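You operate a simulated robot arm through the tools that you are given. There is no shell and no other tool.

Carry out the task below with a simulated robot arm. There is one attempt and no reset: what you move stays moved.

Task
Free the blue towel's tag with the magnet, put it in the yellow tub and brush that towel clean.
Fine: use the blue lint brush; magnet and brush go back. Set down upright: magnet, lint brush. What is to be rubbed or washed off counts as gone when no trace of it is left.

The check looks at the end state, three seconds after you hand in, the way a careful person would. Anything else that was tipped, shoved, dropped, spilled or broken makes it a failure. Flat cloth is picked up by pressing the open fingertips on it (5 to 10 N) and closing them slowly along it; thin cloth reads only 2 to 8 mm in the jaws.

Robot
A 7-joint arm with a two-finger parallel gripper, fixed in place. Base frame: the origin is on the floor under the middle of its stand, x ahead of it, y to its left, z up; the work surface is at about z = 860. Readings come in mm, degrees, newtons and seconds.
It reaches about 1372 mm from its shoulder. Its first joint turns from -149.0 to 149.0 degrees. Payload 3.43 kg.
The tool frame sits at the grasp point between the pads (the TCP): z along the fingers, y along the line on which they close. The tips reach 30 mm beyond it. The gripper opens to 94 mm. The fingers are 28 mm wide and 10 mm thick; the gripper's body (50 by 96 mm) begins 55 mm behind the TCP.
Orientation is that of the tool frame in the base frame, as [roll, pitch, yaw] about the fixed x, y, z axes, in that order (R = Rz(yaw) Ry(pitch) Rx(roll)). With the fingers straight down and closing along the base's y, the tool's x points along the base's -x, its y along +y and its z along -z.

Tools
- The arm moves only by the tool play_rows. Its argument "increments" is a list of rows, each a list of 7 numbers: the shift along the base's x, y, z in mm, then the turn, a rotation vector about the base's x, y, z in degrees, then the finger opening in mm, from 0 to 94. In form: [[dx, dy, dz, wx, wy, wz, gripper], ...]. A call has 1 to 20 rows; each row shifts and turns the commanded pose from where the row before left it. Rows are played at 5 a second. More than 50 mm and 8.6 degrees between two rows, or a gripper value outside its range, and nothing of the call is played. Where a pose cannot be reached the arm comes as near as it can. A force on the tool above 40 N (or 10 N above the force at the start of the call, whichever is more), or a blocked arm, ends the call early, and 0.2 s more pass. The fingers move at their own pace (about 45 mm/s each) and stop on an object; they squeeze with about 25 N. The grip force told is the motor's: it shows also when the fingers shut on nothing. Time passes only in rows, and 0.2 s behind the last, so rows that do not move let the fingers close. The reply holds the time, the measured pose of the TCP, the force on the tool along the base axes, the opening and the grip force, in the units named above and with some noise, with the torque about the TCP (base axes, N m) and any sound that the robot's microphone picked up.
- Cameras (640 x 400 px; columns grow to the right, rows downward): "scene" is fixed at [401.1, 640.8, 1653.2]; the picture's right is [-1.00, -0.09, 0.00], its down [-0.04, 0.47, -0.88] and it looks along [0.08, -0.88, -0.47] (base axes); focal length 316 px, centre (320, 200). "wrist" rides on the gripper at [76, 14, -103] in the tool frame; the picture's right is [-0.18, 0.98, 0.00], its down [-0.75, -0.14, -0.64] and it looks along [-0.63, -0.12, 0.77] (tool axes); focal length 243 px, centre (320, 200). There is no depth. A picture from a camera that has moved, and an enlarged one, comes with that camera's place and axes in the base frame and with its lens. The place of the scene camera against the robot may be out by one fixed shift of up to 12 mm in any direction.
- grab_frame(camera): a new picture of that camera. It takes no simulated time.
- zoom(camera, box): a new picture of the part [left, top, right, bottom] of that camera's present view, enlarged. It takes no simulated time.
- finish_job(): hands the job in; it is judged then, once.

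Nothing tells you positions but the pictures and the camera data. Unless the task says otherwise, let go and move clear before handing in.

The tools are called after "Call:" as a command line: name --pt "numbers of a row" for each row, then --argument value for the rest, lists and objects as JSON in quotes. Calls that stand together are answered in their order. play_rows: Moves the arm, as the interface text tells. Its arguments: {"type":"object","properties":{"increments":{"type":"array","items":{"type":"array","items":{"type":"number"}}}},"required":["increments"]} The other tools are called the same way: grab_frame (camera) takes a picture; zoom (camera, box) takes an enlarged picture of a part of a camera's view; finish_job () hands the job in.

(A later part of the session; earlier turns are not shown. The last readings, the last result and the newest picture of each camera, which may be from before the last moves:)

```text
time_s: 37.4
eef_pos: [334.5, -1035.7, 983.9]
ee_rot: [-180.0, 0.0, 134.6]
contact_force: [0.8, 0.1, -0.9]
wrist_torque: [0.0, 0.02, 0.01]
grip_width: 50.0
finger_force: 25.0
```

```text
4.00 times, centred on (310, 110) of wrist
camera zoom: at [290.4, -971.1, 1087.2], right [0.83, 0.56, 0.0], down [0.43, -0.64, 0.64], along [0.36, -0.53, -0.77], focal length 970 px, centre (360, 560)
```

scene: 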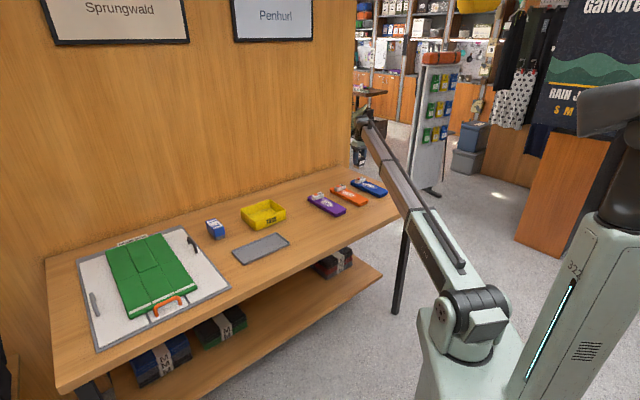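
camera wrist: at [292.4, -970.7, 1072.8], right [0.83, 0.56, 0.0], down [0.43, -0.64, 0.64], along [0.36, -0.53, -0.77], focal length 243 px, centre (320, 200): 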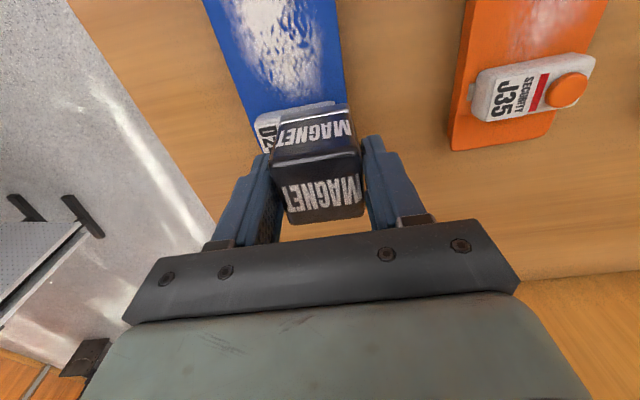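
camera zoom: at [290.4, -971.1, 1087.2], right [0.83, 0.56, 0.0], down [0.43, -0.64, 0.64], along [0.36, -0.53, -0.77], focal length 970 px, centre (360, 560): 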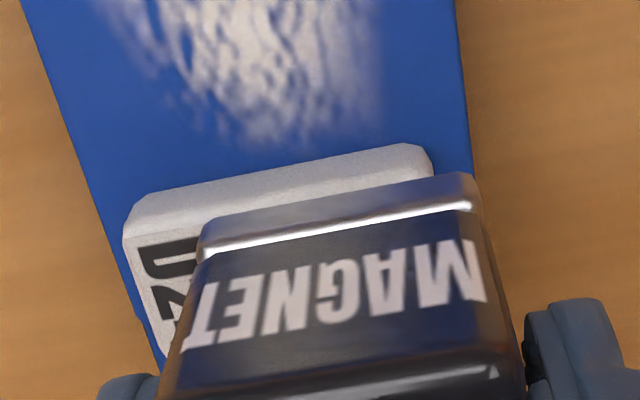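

The stripe on the tag has turned from red to green, so it's unlocked. I'll raise the magnet and verify that it stays green.

Call:
play_rows --pt "0 0 6 0 0 0 10" --pt "0 0 10 0 0 0 10" --pt "0 0 14 0 0 0 10" --pt "0 0 14 0 0 0 10" --pt "0 0 8 0 0 0 10" --pt "0 0 4 0 0 0 10" --pt "0 0 0 0 0 0 10"

Call:
zoom --camera "scene" --box '[345, 160, 385, 195]'

Call:
zoom --camera "wrist" --box '[240, 60, 380, 160]'

```text
time_s: 39.0
eef_pos: [333.9, -1035.9, 1040.0]
ee_rot: [-179.9, 0.0, 134.7]
contact_force: [-0.3, 0.3, -1.6]
wrist_torque: [-0.01, -0.01, 0.01]
grip_width: 50.1
finger_force: 25.1
```

```text
11.43 times, centred on (365, 178) of scene
camera zoom: at [401.1, 640.8, 1653.2], right [-1.0, -0.09, 0.0], down [-0.04, 0.47, -0.88], along [0.08, -0.88, -0.47], focal length 3606 px, centre (-194, 457)
```

zoom: 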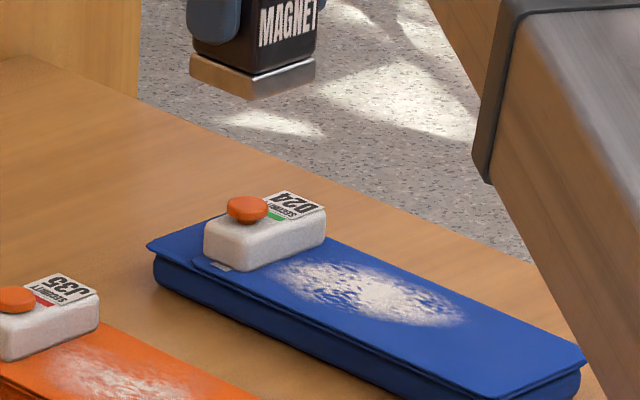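

```text
4.00 times, centred on (310, 110) of wrist
camera zoom: at [291.5, -971.4, 1143.6], right [0.83, 0.56, 0.0], down [0.43, -0.64, 0.64], along [0.36, -0.53, -0.77], focal length 970 px, centre (360, 560)
```

zoom: 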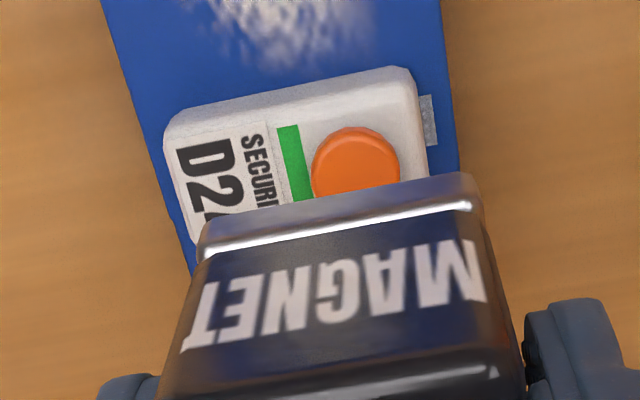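

It stays green, so the tag is free. Now I'll carry the magnet back to its original spot at (558.6, -530.7).

Call:
play_rows --pt "5.3 11.9 0 0 0 0 10" --pt "8.2 18.3 0 0 0 0 10" --pt "12.2 27.4 0 0 0 0 10" --pt "14.3 32.0 0 0 0 0 10" --pt "16.3 36.5 0 0 0 0 10" --pt "18.3 41.1 0 0 0 0 10" --pt "18.3 41.1 0 0 0 0 10" --pt "18.3 41.1 0 0 0 0 10" --pt "18.3 41.1 0 0 0 0 10" --pt "18.3 41.1 0 0 0 0 10" --pt "18.3 41.1 0 0 0 0 10" --pt "18.3 41.1 0 0 0 0 10" --pt "16.3 36.5 0 0 0 0 10" --pt "12.2 27.4 0 0 0 0 10" --pt "7.7 18.0 0 0 0 0 10" --pt "3.1 8.9 0 0 0 0 10" --pt "0 0 0 0 0 0 10" --pt "0 0 0 0 0 0 10"

Call:
grab_frame --camera "wrist"

Call:
zoom --camera "scene" --box '[260, 150, 360, 240]'

```text
time_s: 42.8
eef_pos: [558.1, -532.2, 1040.3]
ee_rot: [179.9, 0.0, 134.6]
contact_force: [1.0, -0.2, -2.1]
wrist_torque: [0.0, 0.02, -0.01]
grip_width: 50.2
finger_force: 25.1
```

```text
taken
camera wrist: at [514.4, -467.8, 1144.1], right [0.83, 0.56, 0.0], down [0.43, -0.64, 0.64], along [0.36, -0.53, -0.77], focal length 243 px, centre (320, 200)
```

wrist: 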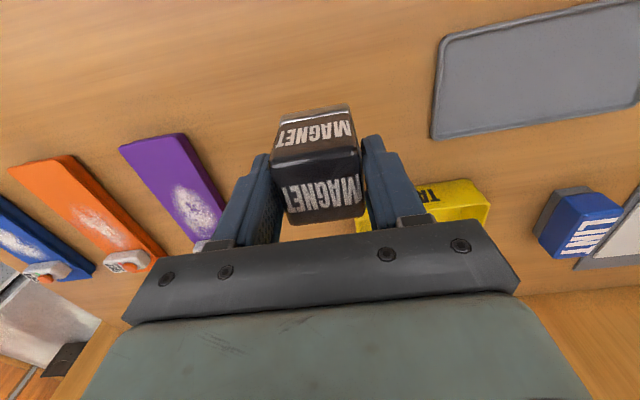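

```text
4.44 times, centred on (310, 195) of scene
camera zoom: at [401.1, 640.8, 1653.2], right [-1.0, -0.09, 0.0], down [-0.04, 0.47, -0.88], along [0.08, -0.88, -0.47], focal length 1402 px, centre (364, 222)
```

zoom: 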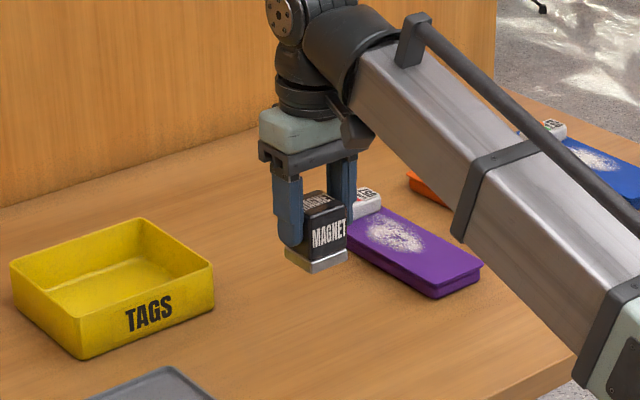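

I'm above the original spot. I'll lower to just above the table, then slowly touch down.

Call:
play_rows --pt "0 0 -8 0 0 0 10" --pt "0 0 -16 0 0 0 10" --pt "0 0 -22 0 0 0 10" --pt "0 0 -24 0 0 0 10" --pt "0 0 -20 0 0 0 10" --pt "0 0 -14 0 0 0 10" --pt "0 0 -8 0 0 0 10" --pt "0 0 -3 0 0 0 10" --pt "0 0 0 0 0 0 10" --pt "0 0 -1 0 0 0 10" --pt "0 0 -1 0 0 0 10" --pt "0 0 -1 0 0 0 10" --pt "0 0 0 0 0 0 10"

Call:
zoom --camera "scene" --box '[280, 190, 340, 240]'

```text
time_s: 45.6
eef_pos: [557.9, -531.4, 922.3]
ee_rot: [180.0, 0.0, 134.6]
contact_force: [-1.1, -0.1, -2.4]
wrist_torque: [0.03, -0.01, 0.02]
grip_width: 49.7
finger_force: 24.9
```

```text
8.00 times, centred on (310, 215) of scene
camera zoom: at [401.1, 640.8, 1653.2], right [-1.0, -0.09, 0.0], down [-0.04, 0.47, -0.88], along [0.08, -0.88, -0.47], focal length 2524 px, centre (400, 80)
```

zoom: 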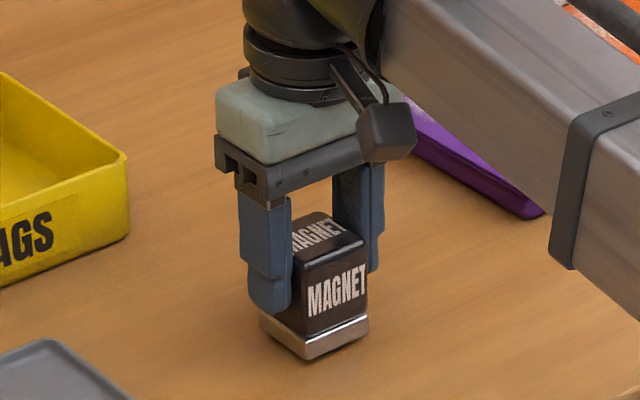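

Nearly down, with about 4 mm to go. Continuing in 1 mm steps until the weight transfers.

Call:
play_rows --pt "0 0 -1 0 0 0 10" --pt "0 0 -1 0 0 0 10" --pt "0 0 -1 0 0 0 10" --pt "0 0 -1 0 0 0 10" --pt "0 0 0 0 0 0 10"

Call:
zoom --camera "scene" --box '[280, 190, 340, 240]'

```text
time_s: 46.8
eef_pos: [558.8, -531.5, 918.6]
ee_rot: [180.0, 0.1, 134.5]
contact_force: [4.2, -0.5, 10.2]
wrist_torque: [0.04, -0.04, -0.03]
grip_width: 50.1
finger_force: 25.3
```

```text
8.00 times, centred on (310, 215) of scene
camera zoom: at [401.1, 640.8, 1653.2], right [-1.0, -0.09, 0.0], down [-0.04, 0.47, -0.88], along [0.08, -0.88, -0.47], focal length 2524 px, centre (400, 80)
```

zoom: 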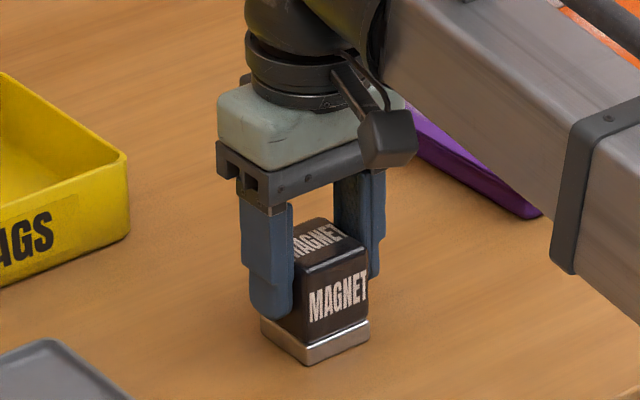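

Touchdown confirmed at 10 N. I'll relieve slightly, open slowly, and retreat straight up.

Call:
play_rows --pt "0 0 0.7 0 0 0 10" --pt "0 0 0 0 0 0 45" --pt "0 0 0 0 0 0 55" --pt "0 0 0 0 0 0 70" --pt "0 0 0 0 0 0 94" --pt "0 0 0 0 0 0 94" --pt "0 0 10 0 0 0 94" --pt "0 0 25 0 0 0 94" --pt "0 0 40 0 0 0 94" --pt "0 0 40 0 0 0 94" --pt "0 0 30 0 0 0 94" --pt "0 0 0 0 0 0 94"

Call:
zoom --camera "scene" --box '[294, 210, 326, 240]'

Call:
grab_frame --camera "wrist"

```text
time_s: 49.4
eef_pos: [557.5, -529.7, 1061.2]
ee_rot: [179.9, 0.0, 134.5]
contact_force: [-0.1, -1.3, 0.8]
wrist_torque: [0.02, -0.01, -0.02]
grip_width: 93.8
finger_force: 0.0
```

```text
13.33 times, centred on (310, 225) of scene
camera zoom: at [401.1, 640.8, 1653.2], right [-1.0, -0.09, 0.0], down [-0.04, 0.47, -0.88], along [0.08, -0.88, -0.47], focal length 4206 px, centre (453, -133)
```

zoom: 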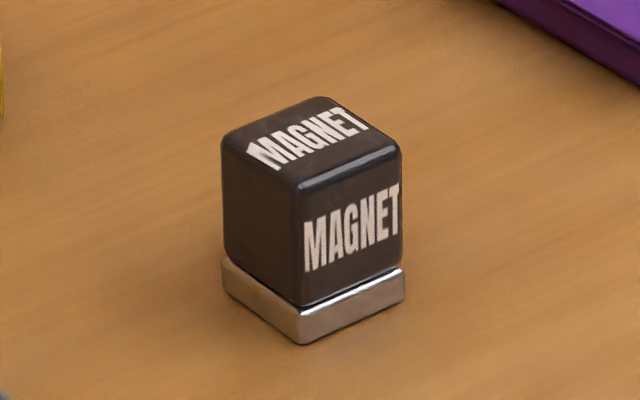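

```text
taken
camera wrist: at [514.4, -465.5, 1165.0], right [0.83, 0.56, 0.0], down [0.43, -0.64, 0.64], along [0.36, -0.53, -0.77], focal length 243 px, centre (320, 200)
```

wrist: 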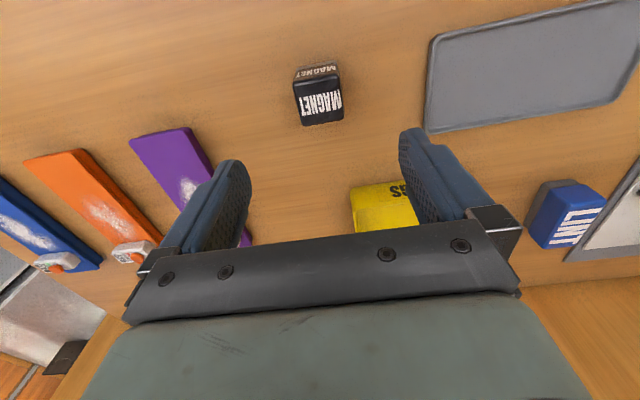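

The magnet is back in place, upright, with less than 1 mm difference. Now I'll go above the tag, turning the gripper 90° so the jaws close across the tag's narrow side.

Call:
play_rows --pt "-4.2 -9.1 0 0 0 5.65 94" --pt "-8.3 -18.2 0 0 0 5.65 94" --pt "-12.5 -27.3 0 0 0 5.65 94" --pt "-16.7 -36.4 0 0 0 5.65 94" --pt "-19.2 -41.8 0 0 0 5.65 94" --pt "-19.2 -41.8 0 0 0 5.65 94" --pt "-19.2 -41.8 0 0 0 5.65 94" --pt "-19.2 -41.8 0 0 0 5.65 94" --pt "-19.2 -41.8 0 0 0 5.65 94" --pt "-19.2 -41.8 0 0 0 5.65 94" --pt "-19.2 -41.8 0 0 0 5.65 94" --pt "-16.7 -36.4 0 0 0 5.65 94" --pt "-14.6 -31.8 0 0 0 5.65 94" --pt "-12.5 -27.3 0 0 0 5.65 94" --pt "-8.3 -18.2 0 0 0 5.65 94" --pt "-8.3 -18.2 0 0 0 5.65 94" --pt "0 0 0 0 0 0 94" --pt "0 0 0 0 0 0 94"

Call:
grab_frame --camera "wrist"

Call:
grab_frame --camera "scene"

```text
time_s: 53.2
eef_pos: [322.8, -1045.5, 1063.0]
ee_rot: [180.0, 0.1, -135.0]
contact_force: [0.8, -0.3, 0.4]
wrist_torque: [0.0, -0.03, 0.03]
grip_width: 94.0
finger_force: 0.0
```

```text
taken
camera wrist: at [259.1, -1089.3, 1167.0], right [-0.56, 0.83, 0.0], down [0.63, 0.43, 0.64], along [0.53, 0.36, -0.77], focal length 243 px, centre (320, 200)
```

wrist: 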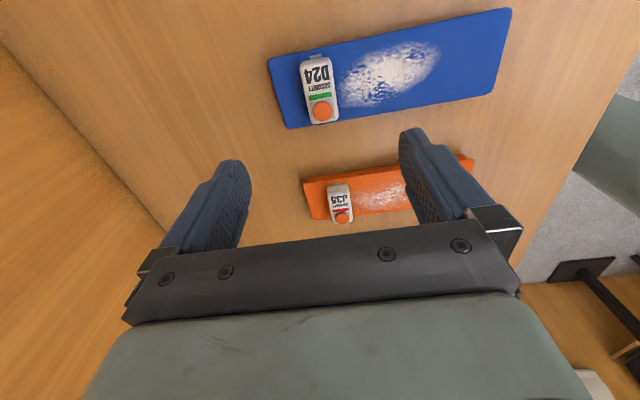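

```text
taken
```

scene: 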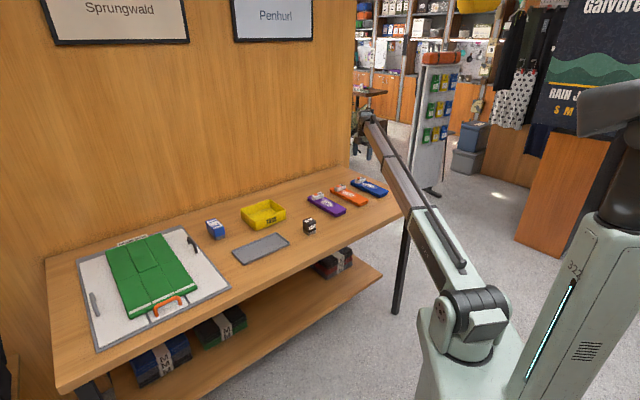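

Clear view of the whole blue towel. I'll zoom in on tag and towel to measure.

Call:
zoom --camera "wrist" --box '[250, 0, 530, 140]'

Call:
zoom --camera "wrist" --box '[280, 40, 360, 140]'

```text
2.29 times, centred on (390, 70) of wrist
camera zoom: at [259.1, -1089.3, 1167.0], right [-0.56, 0.83, 0.0], down [0.63, 0.43, 0.64], along [0.53, 0.36, -0.77], focal length 555 px, centre (160, 497)
```

zoom: 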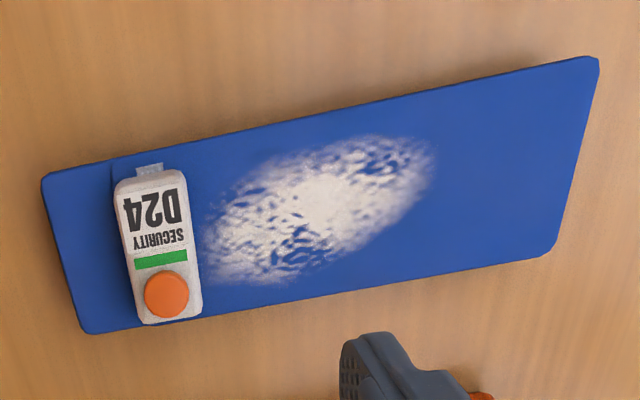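

```text
4.00 times, centred on (320, 90) of wrist
camera zoom: at [259.1, -1089.3, 1167.0], right [-0.56, 0.83, 0.0], down [0.63, 0.43, 0.64], along [0.53, 0.36, -0.77], focal length 970 px, centre (320, 640)
```

zoom: 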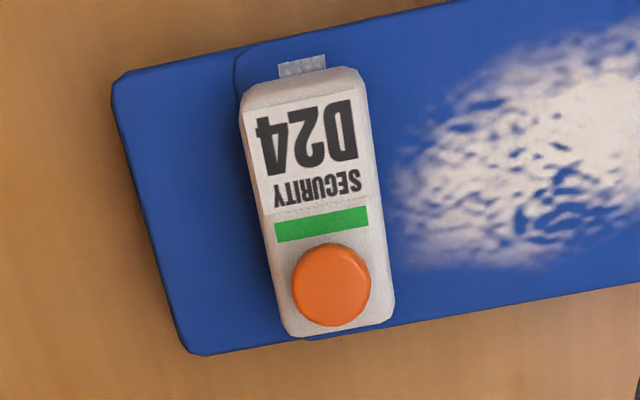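

The tag measures about 57 × 30 mm, centred right under the TCP and aligned with the jaws. I'll descend toward it and check clearance.

Call:
play_rows --pt "-0.9 -0.9 -20 0 0 0 94" --pt "0 0 -35 0 0 0 94" --pt "0 0 -40 0 0 0 94" --pt "0 0 -25 0 0 0 94" --pt "0 0 -14 0 0 0 94" --pt "0 0 0 0 0 0 94" --pt "0 0 0 0 0 0 94"

Call:
grab_frame --camera "wrist"

Call:
zoom --camera "scene" --box '[340, 155, 400, 205]'

```text
time_s: 54.8
eef_pos: [322.2, -1046.6, 930.4]
ee_rot: [180.0, 0.0, -135.0]
contact_force: [0.0, 0.0, -0.1]
wrist_torque: [-0.02, 0.02, -0.02]
grip_width: 94.2
finger_force: 0.0
```

```text
taken
camera wrist: at [257.8, -1090.3, 1034.6], right [-0.56, 0.83, 0.0], down [0.63, 0.43, 0.64], along [0.53, 0.36, -0.77], focal length 243 px, centre (320, 200)
```

wrist: 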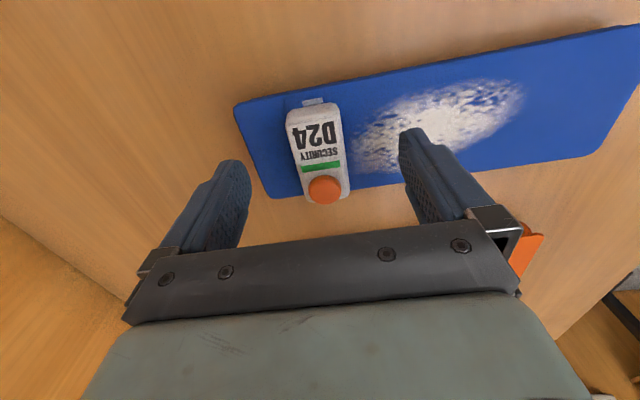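

```text
8.00 times, centred on (370, 180) of scene
camera zoom: at [401.1, 640.8, 1653.2], right [-1.0, -0.09, 0.0], down [-0.04, 0.47, -0.88], along [0.08, -0.88, -0.47], focal length 2524 px, centre (-80, 360)
```

zoom: 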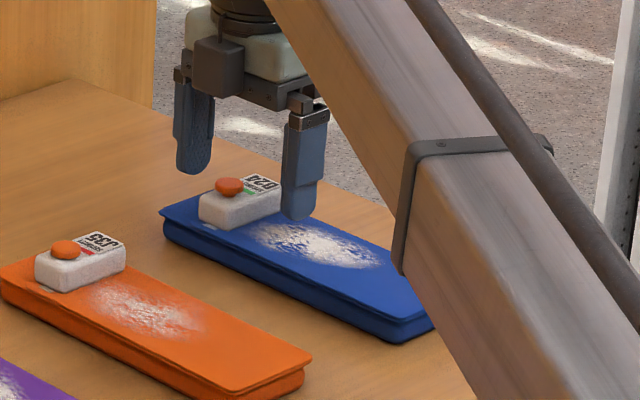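

Tips are about 20 mm above the towel, straddling the tag. I'll lower in small steps with a narrower opening while watching for contact.

Call:
play_rows --pt "0 0 -3 0 0 0 70" --pt "0 0 -3 0 0 0 56" --pt "0 0 -3 0 0 0 56" --pt "0 0 -2 0 0 0 56" --pt "0 0 0 0 0 0 56"

Call:
zoom --camera "scene" --box '[345, 160, 385, 195]'

Call:
zoom --camera "wrist" --box '[220, 80, 440, 240]'

```text
time_s: 56.0
eef_pos: [321.0, -1047.0, 918.6]
ee_rot: [-179.9, 0.0, -135.0]
contact_force: [0.5, -0.1, -0.2]
wrist_torque: [0.04, -0.03, 0.0]
grip_width: 56.1
finger_force: 0.0
```

```text
11.43 times, centred on (365, 178) of scene
camera zoom: at [401.1, 640.8, 1653.2], right [-1.0, -0.09, 0.0], down [-0.04, 0.47, -0.88], along [0.08, -0.88, -0.47], focal length 3606 px, centre (-194, 457)
```

zoom: 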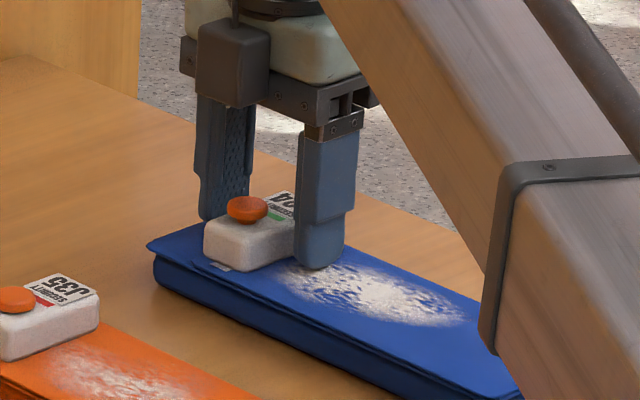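

```text
2.50 times, centred on (330, 160) of wrist
camera zoom: at [256.6, -1090.8, 1021.7], right [-0.56, 0.83, 0.0], down [0.63, 0.43, 0.64], along [0.53, 0.36, -0.77], focal length 606 px, centre (295, 300)
```

zoom: 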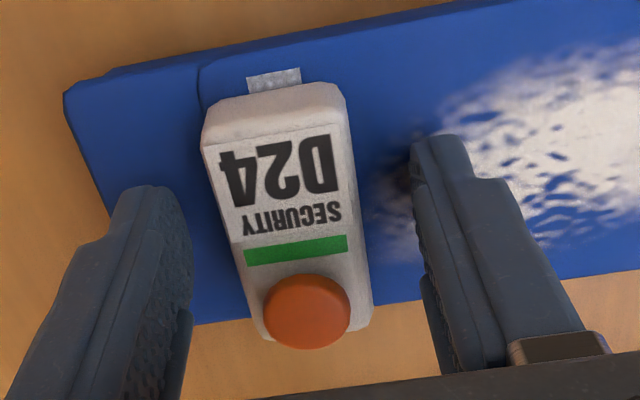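

Fingers straddle the tag just above the towel with no contact. Closing slowly on the tag.

Call:
play_rows --pt "0 0 0 0 0 0 48" --pt "0 0 0 0 0 0 42" --pt "0 0 0 0 0 0 36" --pt "0 0 0 0 0 0 30" --pt "0 0 0 0 0 0 24" --pt "0 0 0 0 0 0 15" --pt "0 0 0 0 0 0 10" --pt "0 0 0 0 0 0 10"

Call:
zoom --camera "scene" --box '[345, 160, 385, 195]'

Call:
zoom --camera "wrist" --box '[220, 80, 440, 240]'

```text
time_s: 57.8
eef_pos: [322.0, -1047.6, 918.6]
ee_rot: [179.9, 0.0, -135.1]
contact_force: [-0.5, 0.1, -0.3]
wrist_torque: [0.02, -0.01, 0.03]
grip_width: 30.6
finger_force: 24.1
```

```text
11.43 times, centred on (365, 178) of scene
camera zoom: at [401.1, 640.8, 1653.2], right [-1.0, -0.09, 0.0], down [-0.04, 0.47, -0.88], along [0.08, -0.88, -0.47], focal length 3606 px, centre (-194, 457)
```

zoom: 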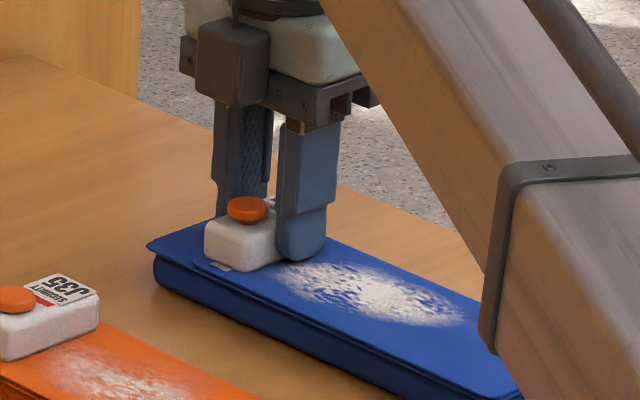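

```text
2.50 times, centred on (330, 160) of wrist
camera zoom: at [256.7, -1090.8, 1021.9], right [-0.56, 0.83, 0.0], down [0.63, 0.43, 0.64], along [0.53, 0.36, -0.77], focal length 606 px, centre (295, 300)
```

zoom: 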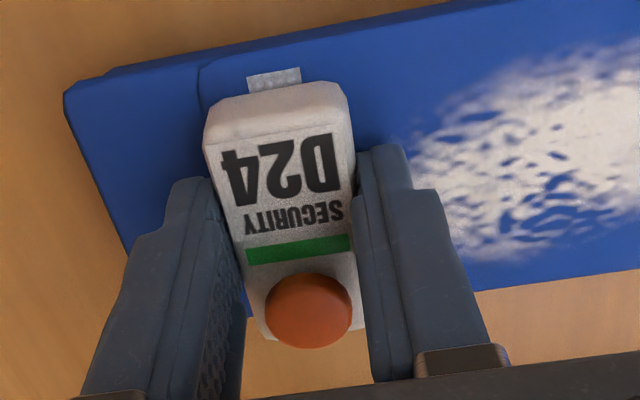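

Tag gripped at 30.6 mm. I'll lift very slowly and watch the force in case it snags the towel.

Call:
play_rows --pt "0 0 1 0 0 0 10" --pt "0 0 1 0 0 0 10" --pt "0 0 1 0 0 0 10" --pt "0 0 1 0 0 0 10" --pt "0 0 0 0 0 0 10"

Call:
zoom --camera "scene" --box '[345, 160, 385, 195]'

Call:
zoom --camera "wrist" --box '[220, 80, 440, 240]'

```text
time_s: 59.0
eef_pos: [322.2, -1046.6, 921.9]
ee_rot: [179.9, 0.0, -135.0]
contact_force: [0.6, -1.0, 0.5]
wrist_torque: [0.01, 0.01, 0.0]
grip_width: 30.8
finger_force: 25.4
```

```text
11.43 times, centred on (365, 178) of scene
camera zoom: at [401.1, 640.8, 1653.2], right [-1.0, -0.09, 0.0], down [-0.04, 0.47, -0.88], along [0.08, -0.88, -0.47], focal length 3606 px, centre (-194, 457)
```

zoom: 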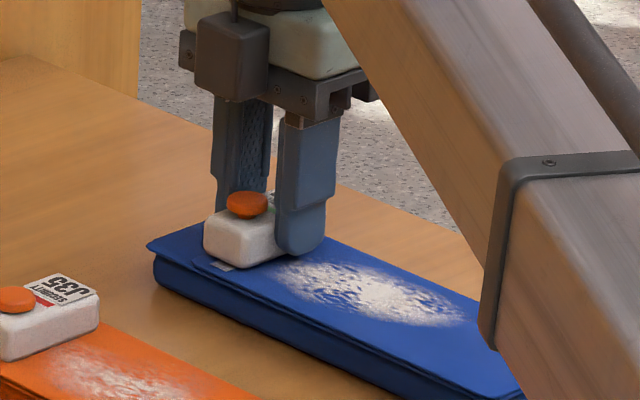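

```text
2.50 times, centred on (330, 160) of wrist
camera zoom: at [257.2, -1090.4, 1025.1], right [-0.56, 0.83, 0.0], down [0.63, 0.43, 0.64], along [0.53, 0.36, -0.77], focal length 606 px, centre (295, 300)
```

zoom: 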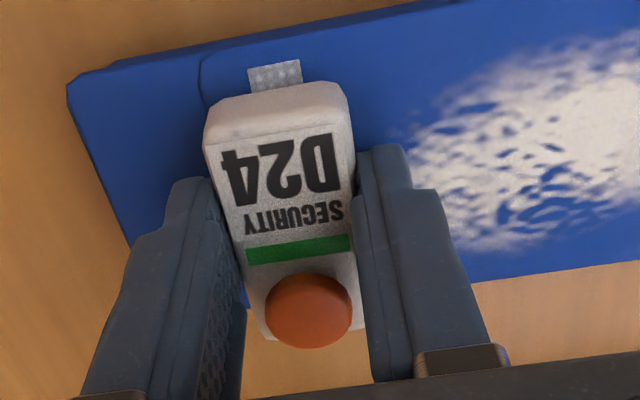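

The tag lifts freely and the grey strip stays on the towel. Continuing the lift.

Call:
play_rows --pt "0 0 2 0 0 0 10" --pt "0 0 4 0 0 0 10" --pt "0 0 7 0 0 0 10" --pt "0 0 11 0 0 0 10" --pt "0 0 15 0 0 0 10" --pt "0 0 18 0 0 0 10" --pt "0 0 20 0 0 0 10" --pt "0 0 20 0 0 0 10" --pt "0 0 16 0 0 0 10" --pt "0 0 10 0 0 0 10" --pt "0 0 5 0 0 0 10" --pt "0 0 0 0 0 0 10"

Call:
zoom --camera "scene" --box '[335, 120, 405, 205]'

Call:
grab_frame --camera "wrist"

```text
time_s: 61.6
eef_pos: [321.0, -1046.6, 1048.2]
ee_rot: [-179.9, 0.0, -135.0]
contact_force: [0.8, -0.2, -0.4]
wrist_torque: [0.0, -0.01, 0.0]
grip_width: 30.7
finger_force: 24.9
```

```text
4.71 times, centred on (370, 162) of scene
camera zoom: at [401.1, 640.8, 1653.2], right [-1.0, -0.09, 0.0], down [-0.04, 0.47, -0.88], along [0.08, -0.88, -0.47], focal length 1485 px, centre (85, 376)
```

zoom: 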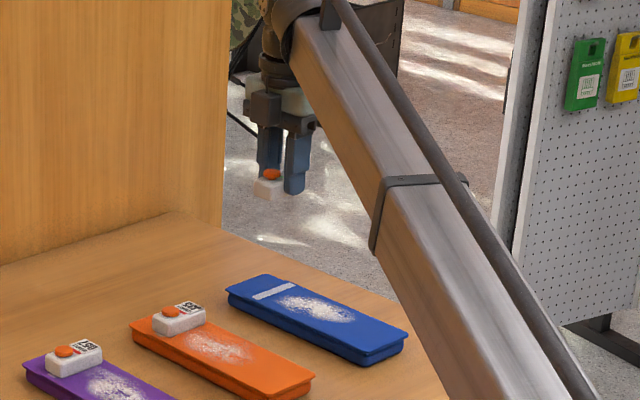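

```text
taken
camera wrist: at [257.9, -1090.6, 1152.4], right [-0.56, 0.83, 0.0], down [0.63, 0.43, 0.64], along [0.53, 0.36, -0.77], focal length 243 px, centre (320, 200)
```

wrist: 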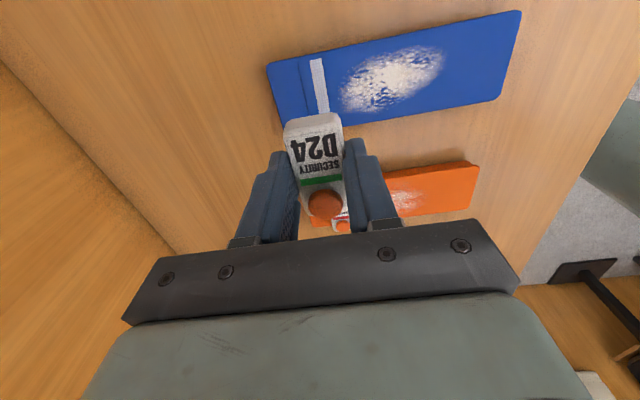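

The tag is off the towel and in the jaws. Now I'll carry it over to the yellow tub.

Call:
play_rows --pt "7.4 6.7 0 0 0 0 10" --pt "14.9 13.4 0 0 0 0 10" --pt "22.3 20.1 0 0 0 0 10" --pt "29.7 26.8 0 0 0 0 10" --pt "33.4 30.2 0 0 0 0 10" --pt "33.4 30.2 0 0 0 0 10" --pt "33.4 30.2 0 0 0 0 10" --pt "33.4 30.2 0 0 0 0 10" --pt "33.4 30.2 0 0 0 0 10" --pt "33.4 30.2 0 0 0 0 10" --pt "33.4 30.2 0 0 0 0 10" --pt "33.4 30.2 0 0 0 0 10" --pt "33.4 30.2 0 0 0 0 10" --pt "29.7 26.8 0 0 0 0 10" --pt "26 23.5 0 0 0 0 10" --pt "18.6 16.8 0 0 0 0 10" --pt "11.1 10.1 0 0 0 0 10" --pt "7.4 6.7 0 0 0 0 10" --pt "0 0 0 0 0 0 10" --pt "0 0 0 0 0 0 10"

Call:
grab_frame --camera "wrist"

Call:
grab_frame --camera "scene"

```text
time_s: 65.8
eef_pos: [790.5, -624.6, 1051.0]
ee_rot: [179.9, 0.0, -135.1]
contact_force: [0.3, 1.1, -0.8]
wrist_torque: [0.01, -0.01, -0.02]
grip_width: 31.0
finger_force: 25.5
```

```text
taken
camera wrist: at [725.9, -668.6, 1154.0], right [-0.56, 0.83, 0.0], down [0.63, 0.43, 0.64], along [0.53, 0.36, -0.77], focal length 243 px, centre (320, 200)
```

wrist: 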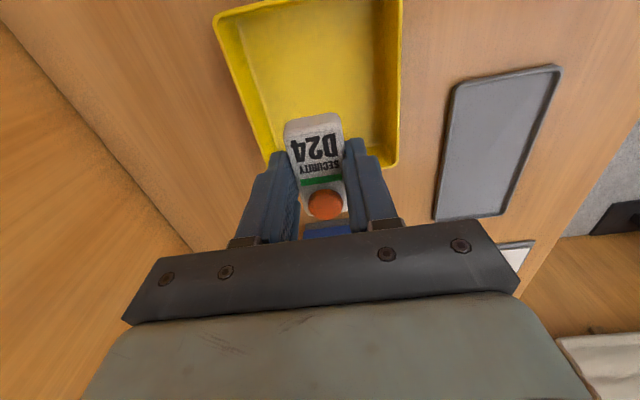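

```text
taken
```

scene: 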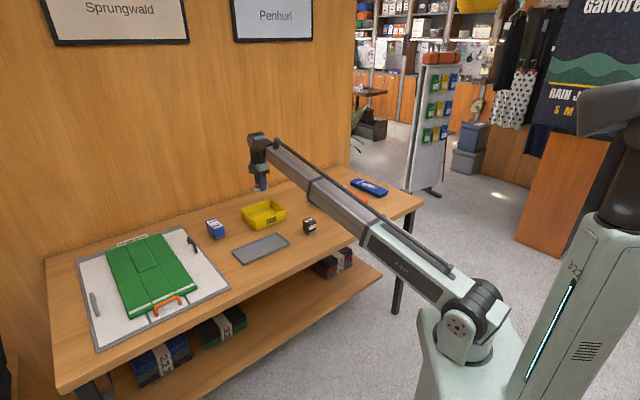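

The TCP is near the tub's centre, with about 75 mm of room on each side. I'll lower the tag into it and creep to the floor.

Call:
play_rows --pt "2 2 -10 0 0 0 10" --pt "2 2 -20 0 0 0 10" --pt "0 0 -28 0 0 0 10" --pt "0 0 -28 0 0 0 10" --pt "0 0 -20 0 0 0 10" --pt "0 0 -14 0 0 0 10" --pt "0 0 -8 0 0 0 10" --pt "0 0 -4 0 0 0 10" --pt "0 0 0 0 0 0 10"

Call:
zoom --camera "scene" --box '[220, 160, 310, 240]'

Call:
grab_frame --camera "wrist"

```text
time_s: 67.8
eef_pos: [794.1, -618.6, 921.0]
ee_rot: [-180.0, -0.1, -135.0]
contact_force: [0.6, -0.5, 0.6]
wrist_torque: [-0.03, 0.02, 0.0]
grip_width: 30.8
finger_force: 24.6
```

```text
5.00 times, centred on (265, 200) of scene
camera zoom: at [401.1, 640.8, 1653.2], right [-1.0, -0.09, 0.0], down [-0.04, 0.47, -0.88], along [0.08, -0.88, -0.47], focal length 1577 px, centre (595, 200)
```

zoom: 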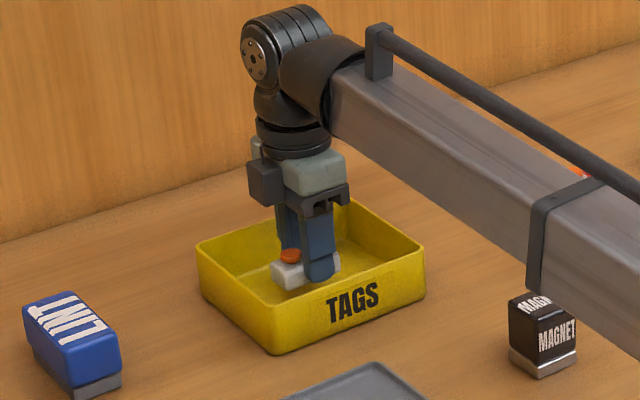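

```text
taken
camera wrist: at [729.0, -662.7, 1022.7], right [-0.56, 0.83, 0.0], down [0.63, 0.43, 0.64], along [0.53, 0.36, -0.77], focal length 243 px, centre (320, 200)
```

wrist: 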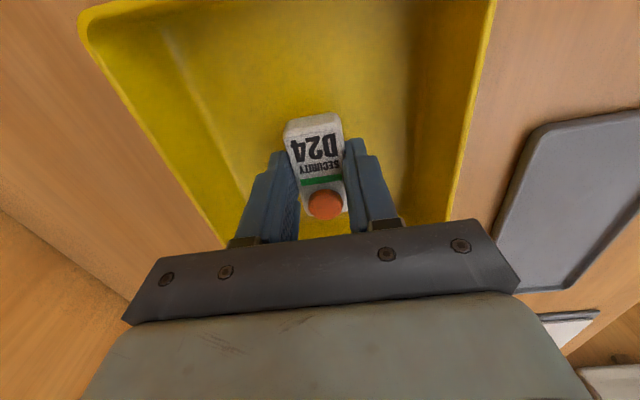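

The tag is inside the tub with the floor about 15–18 mm below. Lowering slowly to contact.

Call:
play_rows --pt "0 0 -3 0 0 0 10" --pt "0 0 -3 0 0 0 10" --pt "0 0 -2 0 0 0 10" --pt "0 0 -2 0 0 0 10" --pt "0 0 -2 0 0 0 10" --pt "0 0 0 0 0 0 10"

Call:
zoom --camera "scene" --box '[230, 180, 300, 240]'

```text
time_s: 69.2
eef_pos: [793.3, -619.6, 906.5]
ee_rot: [180.0, 0.0, -135.0]
contact_force: [1.1, -0.2, -0.1]
wrist_torque: [-0.01, 0.03, 0.02]
grip_width: 30.9
finger_force: 25.5
```

```text
6.67 times, centred on (265, 210) of scene
camera zoom: at [401.1, 640.8, 1653.2], right [-1.0, -0.09, 0.0], down [-0.04, 0.47, -0.88], along [0.08, -0.88, -0.47], focal length 2103 px, centre (687, 133)
```

zoom: 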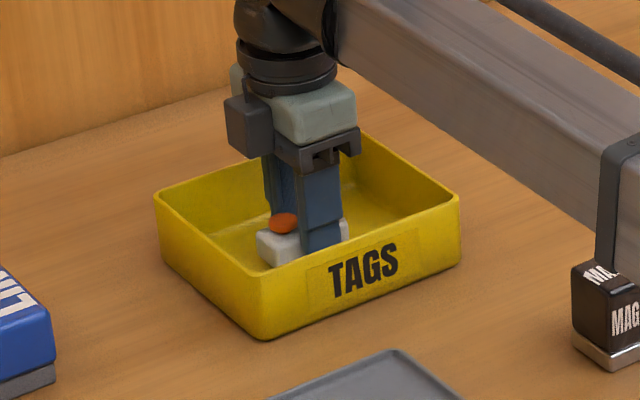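

Call:
play_rows --pt "0 0 -1 0 0 0 10" --pt "0 0 -1 0 0 0 10" --pt "0 0 -1 0 0 0 10" --pt "0 0 -1 0 0 0 10" --pt "0 0 0 0 0 0 10"

```text
time_s: 70.4
eef_pos: [792.2, -620.3, 903.2]
ee_rot: [-179.9, -0.1, -135.0]
contact_force: [0.5, -0.2, 0.4]
wrist_torque: [-0.01, 0.01, 0.0]
grip_width: 30.8
finger_force: 25.0
```

Still no floor contact at TCP z≈903; I'll continue down 1 mm at a time.

Call:
play_rows --pt "0 0 -1 0 0 0 10" --pt "0 0 -1 0 0 0 10" --pt "0 0 -1 0 0 0 10" --pt "0 0 0 0 0 0 10"

Call:
zoom --camera "scene" --box '[230, 180, 300, 240]'

```text
time_s: 71.4
eef_pos: [793.8, -621.8, 899.6]
ee_rot: [-180.0, 0.0, -134.9]
contact_force: [-0.7, -0.1, 0.4]
wrist_torque: [-0.01, -0.05, 0.0]
grip_width: 30.7
finger_force: 24.8
```

```text
6.67 times, centred on (265, 210) of scene
camera zoom: at [401.1, 640.8, 1653.2], right [-1.0, -0.09, 0.0], down [-0.04, 0.47, -0.88], along [0.08, -0.88, -0.47], focal length 2103 px, centre (687, 133)
```

zoom: 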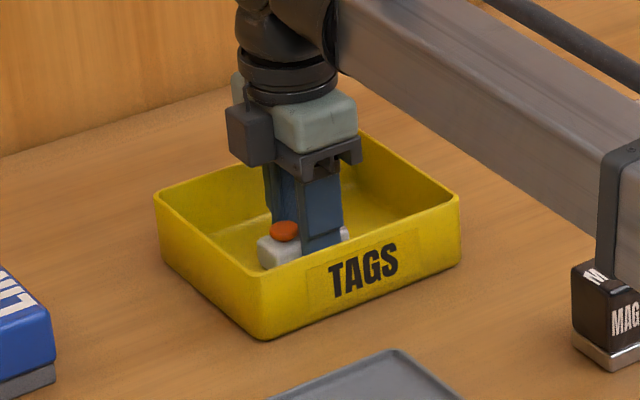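

Still free. A few more 1 mm steps.

Call:
play_rows --pt "0 0 -1 0 0 0 10" --pt "0 0 0 0 0 0 10" --pt "0 0 -1 0 0 0 10" --pt "0 0 0 0 0 0 10"

```text
time_s: 72.4
eef_pos: [793.8, -621.3, 898.7]
ee_rot: [-179.8, 0.0, -135.0]
contact_force: [0.0, -0.3, 12.8]
wrist_torque: [0.03, 0.01, 0.0]
grip_width: 30.9
finger_force: 25.3
```

Floor contact (about 13 N). I'll relieve slightly, open, and lift straight out.

Call:
play_rows --pt "0 0 1 0 0 0 10" --pt "0 0 0 0 0 0 28" --pt "0 0 0 0 0 0 36" --pt "0 0 0 0 0 0 46" --pt "0 0 0 0 0 0 56" --pt "0 0 0 0 0 0 56" --pt "0 0 10 0 0 0 56" --pt "0 0 25 0 0 0 56" --pt "0 0 40 0 0 0 56" --pt "0 0 40 0 0 0 56" --pt "0 0 35 0 0 0 80" --pt "0 0 0 0 0 0 94"

Call:
grab_frame --camera "wrist"

Call:
zoom --camera "scene" --box '[190, 160, 310, 260]'

```text
time_s: 75.0
eef_pos: [794.9, -618.1, 1051.0]
ee_rot: [-180.0, 0.0, -135.0]
contact_force: [-0.1, -0.1, 1.0]
wrist_torque: [-0.01, 0.0, -0.03]
grip_width: 93.9
finger_force: 0.0
```

```text
taken
camera wrist: at [729.9, -661.8, 1154.3], right [-0.56, 0.83, 0.0], down [0.63, 0.43, 0.64], along [0.53, 0.36, -0.77], focal length 243 px, centre (320, 200)
```

wrist: 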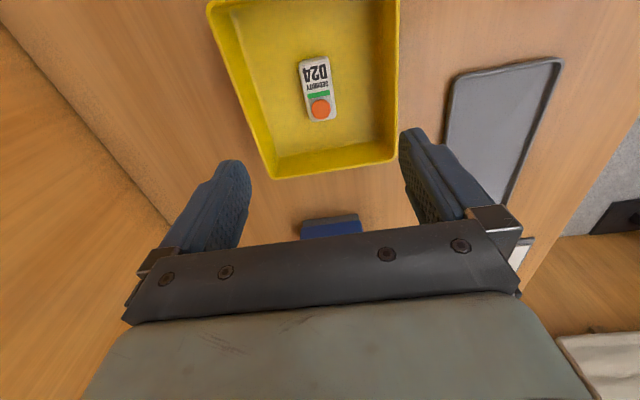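

```text
4.00 times, centred on (250, 210) of scene
camera zoom: at [401.1, 640.8, 1653.2], right [-1.0, -0.09, 0.0], down [-0.04, 0.47, -0.88], along [0.08, -0.88, -0.47], focal length 1262 px, centre (600, 160)
```

zoom: 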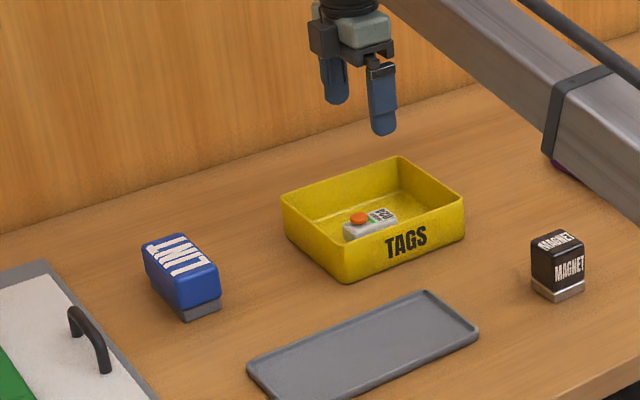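

D24 rests in the tub and the tub hasn't moved. Next, the blue lint brush: about (966, -476), long axis at -45°. I'll move above it, turning the gripper back by 90°.

Call:
play_rows --pt "14.4 12 0 0 0 -7.5 94" --pt "14.4 12 0 0 0 -7.5 94" --pt "14.4 12 0 0 0 -7.5 94" --pt "14.4 12 0 0 0 -7.5 94" --pt "14.4 12 0 0 0 -7.5 94" --pt "14.4 12 0 0 0 -7.5 94" --pt "14.4 12 0 0 0 -7.5 94" --pt "14.4 12 0 0 0 -7.5 94" --pt "14.4 12 0 0 0 -7.5 94" --pt "14.4 12 0 0 0 -7.5 94" --pt "14.4 12 0 0 0 -7.5 94" --pt "14.4 12 0 0 0 -7.5 94" --pt "0 0 0 0 0 0 94" --pt "0 0 0 0 0 0 94"

Call:
grab_frame --camera "wrist"

Call:
zoom --camera "scene" --box '[190, 200, 240, 250]'

```text
time_s: 78.0
eef_pos: [966.0, -477.6, 1047.5]
ee_rot: [179.9, 0.0, 134.9]
contact_force: [-0.1, 0.1, -0.7]
wrist_torque: [0.02, 0.01, -0.01]
grip_width: 94.0
finger_force: 0.0
```

```text
taken
camera wrist: at [922.1, -412.8, 1150.7], right [0.83, 0.56, 0.0], down [0.43, -0.63, 0.64], along [0.36, -0.53, -0.77], focal length 243 px, centre (320, 200)
```

wrist: 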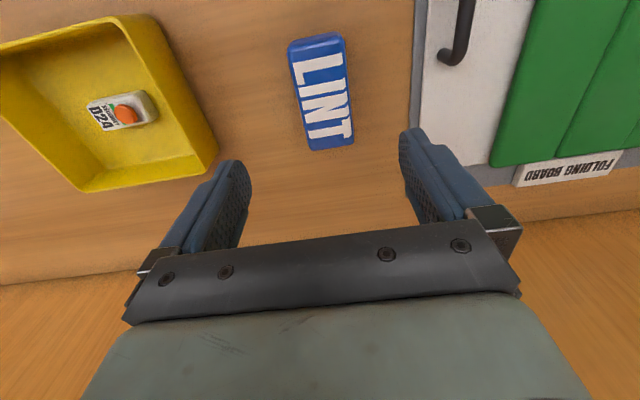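

```text
8.00 times, centred on (215, 225) of scene
camera zoom: at [401.1, 640.8, 1653.2], right [-1.0, -0.09, 0.0], down [-0.04, 0.47, -0.88], along [0.08, -0.88, -0.47], focal length 2524 px, centre (1160, 0)
```

zoom: 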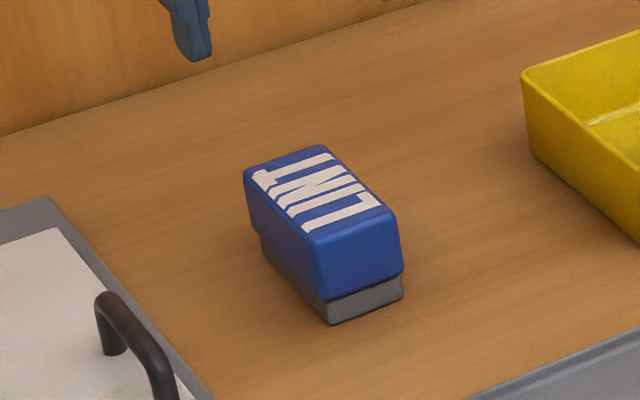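

The brush is below. I'll zoom to measure its centre and angle.

Call:
zoom --camera "wrist" --box '[270, 20, 370, 160]'

```text
2.86 times, centred on (320, 90) of wrist
camera zoom: at [922.1, -412.8, 1150.7], right [0.83, 0.56, 0.0], down [0.43, -0.63, 0.64], along [0.36, -0.53, -0.77], focal length 693 px, centre (320, 514)
```

zoom: 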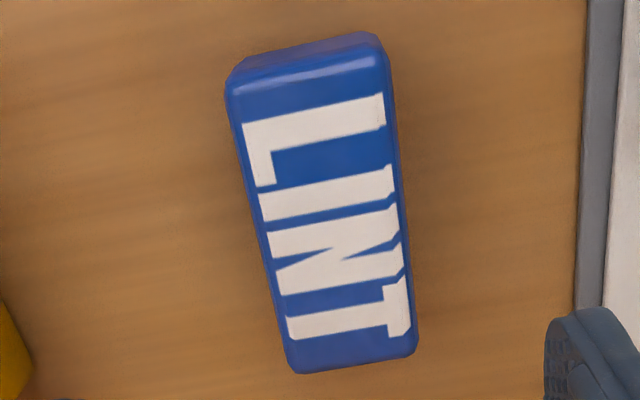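

The brush is about 46 × 90 mm, roughly 57 mm tall, aligned with the jaws and offset about 3 mm along the closing direction. I'll correct, descend partway, and recheck.

Call:
play_rows --pt "2.3 2.3 -15 0 0 0 94" --pt "0 0 -30 0 0 0 94" --pt "0 0 -30 0 0 0 94" --pt "0 0 -13 0 0 0 94" --pt "0 0 0 0 0 0 94" --pt "0 0 0 0 0 0 94"

Call:
grab_frame --camera "wrist"

Call:
zoom --camera "scene" --box '[180, 170, 260, 250]'

```text
time_s: 79.4
eef_pos: [969.5, -474.8, 959.4]
ee_rot: [-179.9, 0.0, 135.0]
contact_force: [-0.1, -0.5, 0.1]
wrist_torque: [-0.01, 0.0, 0.01]
grip_width: 94.2
finger_force: 0.0
```

```text
taken
camera wrist: at [926.4, -410.4, 1063.7], right [0.83, 0.56, 0.0], down [0.43, -0.63, 0.64], along [0.36, -0.53, -0.77], focal length 243 px, centre (320, 200)
```

wrist: 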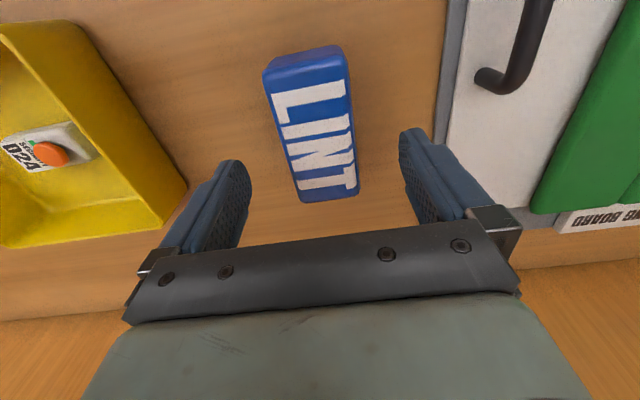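

```text
5.00 times, centred on (220, 210) of scene
camera zoom: at [401.1, 640.8, 1653.2], right [-1.0, -0.09, 0.0], down [-0.04, 0.47, -0.88], along [0.08, -0.88, -0.47], focal length 1577 px, centre (820, 150)
```

zoom: 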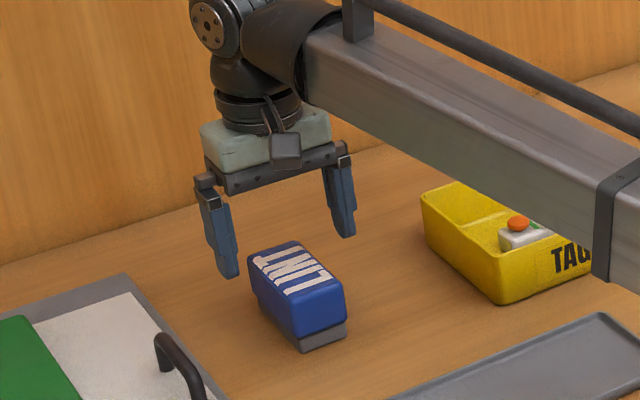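

Centred within a millimetre or two. Descending to TCP z≈914 and closing.

Call:
play_rows --pt "0 0 -18 0 0 0 94" --pt "0 0 -18 0 0 0 94" --pt "0 0 -10.8 0 0 0 94" --pt "0 0 0 0 0 0 94" --pt "0 0 0 0 0 0 70" --pt "0 0 0 0 0 0 56" --pt "0 0 0 0 0 0 46" --pt "0 0 0 0 0 0 36" --pt "0 0 0 0 0 0 20" --pt "0 0 0 0 0 0 10" --pt "0 0 0 0 0 0 10"

Call:
zoom --camera "wrist" --box '[220, 40, 420, 250]'

Call:
zoom --camera "scene" --box '[190, 190, 250, 250]'

```text
time_s: 81.8
eef_pos: [969.2, -474.4, 914.1]
ee_rot: [-179.9, 0.0, 134.9]
contact_force: [-0.4, 0.6, -0.2]
wrist_torque: [-0.02, 0.0, 0.02]
grip_width: 53.9
finger_force: 25.4
```

```text
1.90 times, centred on (320, 145) of wrist
camera zoom: at [924.4, -409.8, 1016.3], right [0.83, 0.56, 0.0], down [0.43, -0.63, 0.64], along [0.36, -0.53, -0.77], focal length 462 px, centre (320, 305)
```

zoom: 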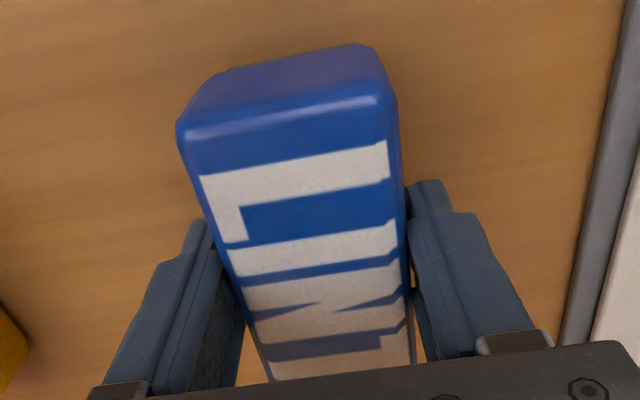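

```text
6.67 times, centred on (220, 220) of scene
camera zoom: at [401.1, 640.8, 1653.2], right [-1.0, -0.09, 0.0], down [-0.04, 0.47, -0.88], along [0.08, -0.88, -0.47], focal length 2103 px, centre (987, 67)
```

zoom: 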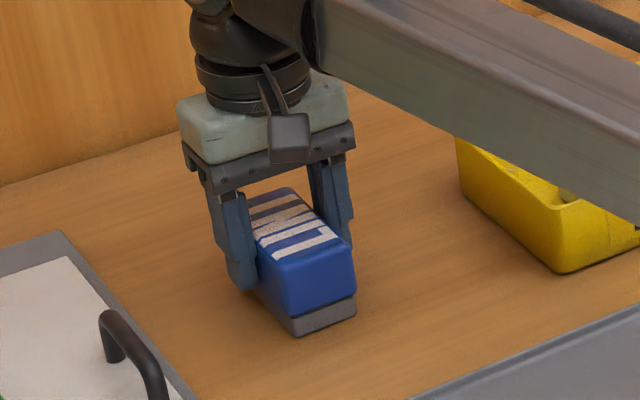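

Brush gripped at 53.9 mm. Slow test lift now.

Call:
play_rows --pt "0 0 1 0 0 0 10" --pt "0 0 1 0 0 0 10" --pt "0 0 1 0 0 0 10" --pt "0 0 1 0 0 0 10" --pt "0 0 2 0 0 0 10" --pt "0 0 2 0 0 0 10" --pt "0 0 0 0 0 0 10"

Call:
zoom --camera "scene" --box '[190, 190, 250, 250]'

```text
time_s: 83.4
eef_pos: [966.9, -475.3, 921.9]
ee_rot: [180.0, 0.0, 135.0]
contact_force: [-0.2, -0.1, -0.3]
wrist_torque: [0.0, -0.04, -0.02]
grip_width: 53.7
finger_force: 24.9
```

```text
6.67 times, centred on (220, 220) of scene
camera zoom: at [401.1, 640.8, 1653.2], right [-1.0, -0.09, 0.0], down [-0.04, 0.47, -0.88], along [0.08, -0.88, -0.47], focal length 2103 px, centre (987, 67)
```

zoom: 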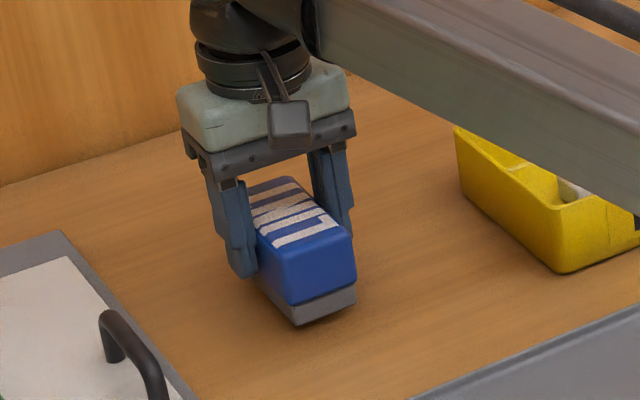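

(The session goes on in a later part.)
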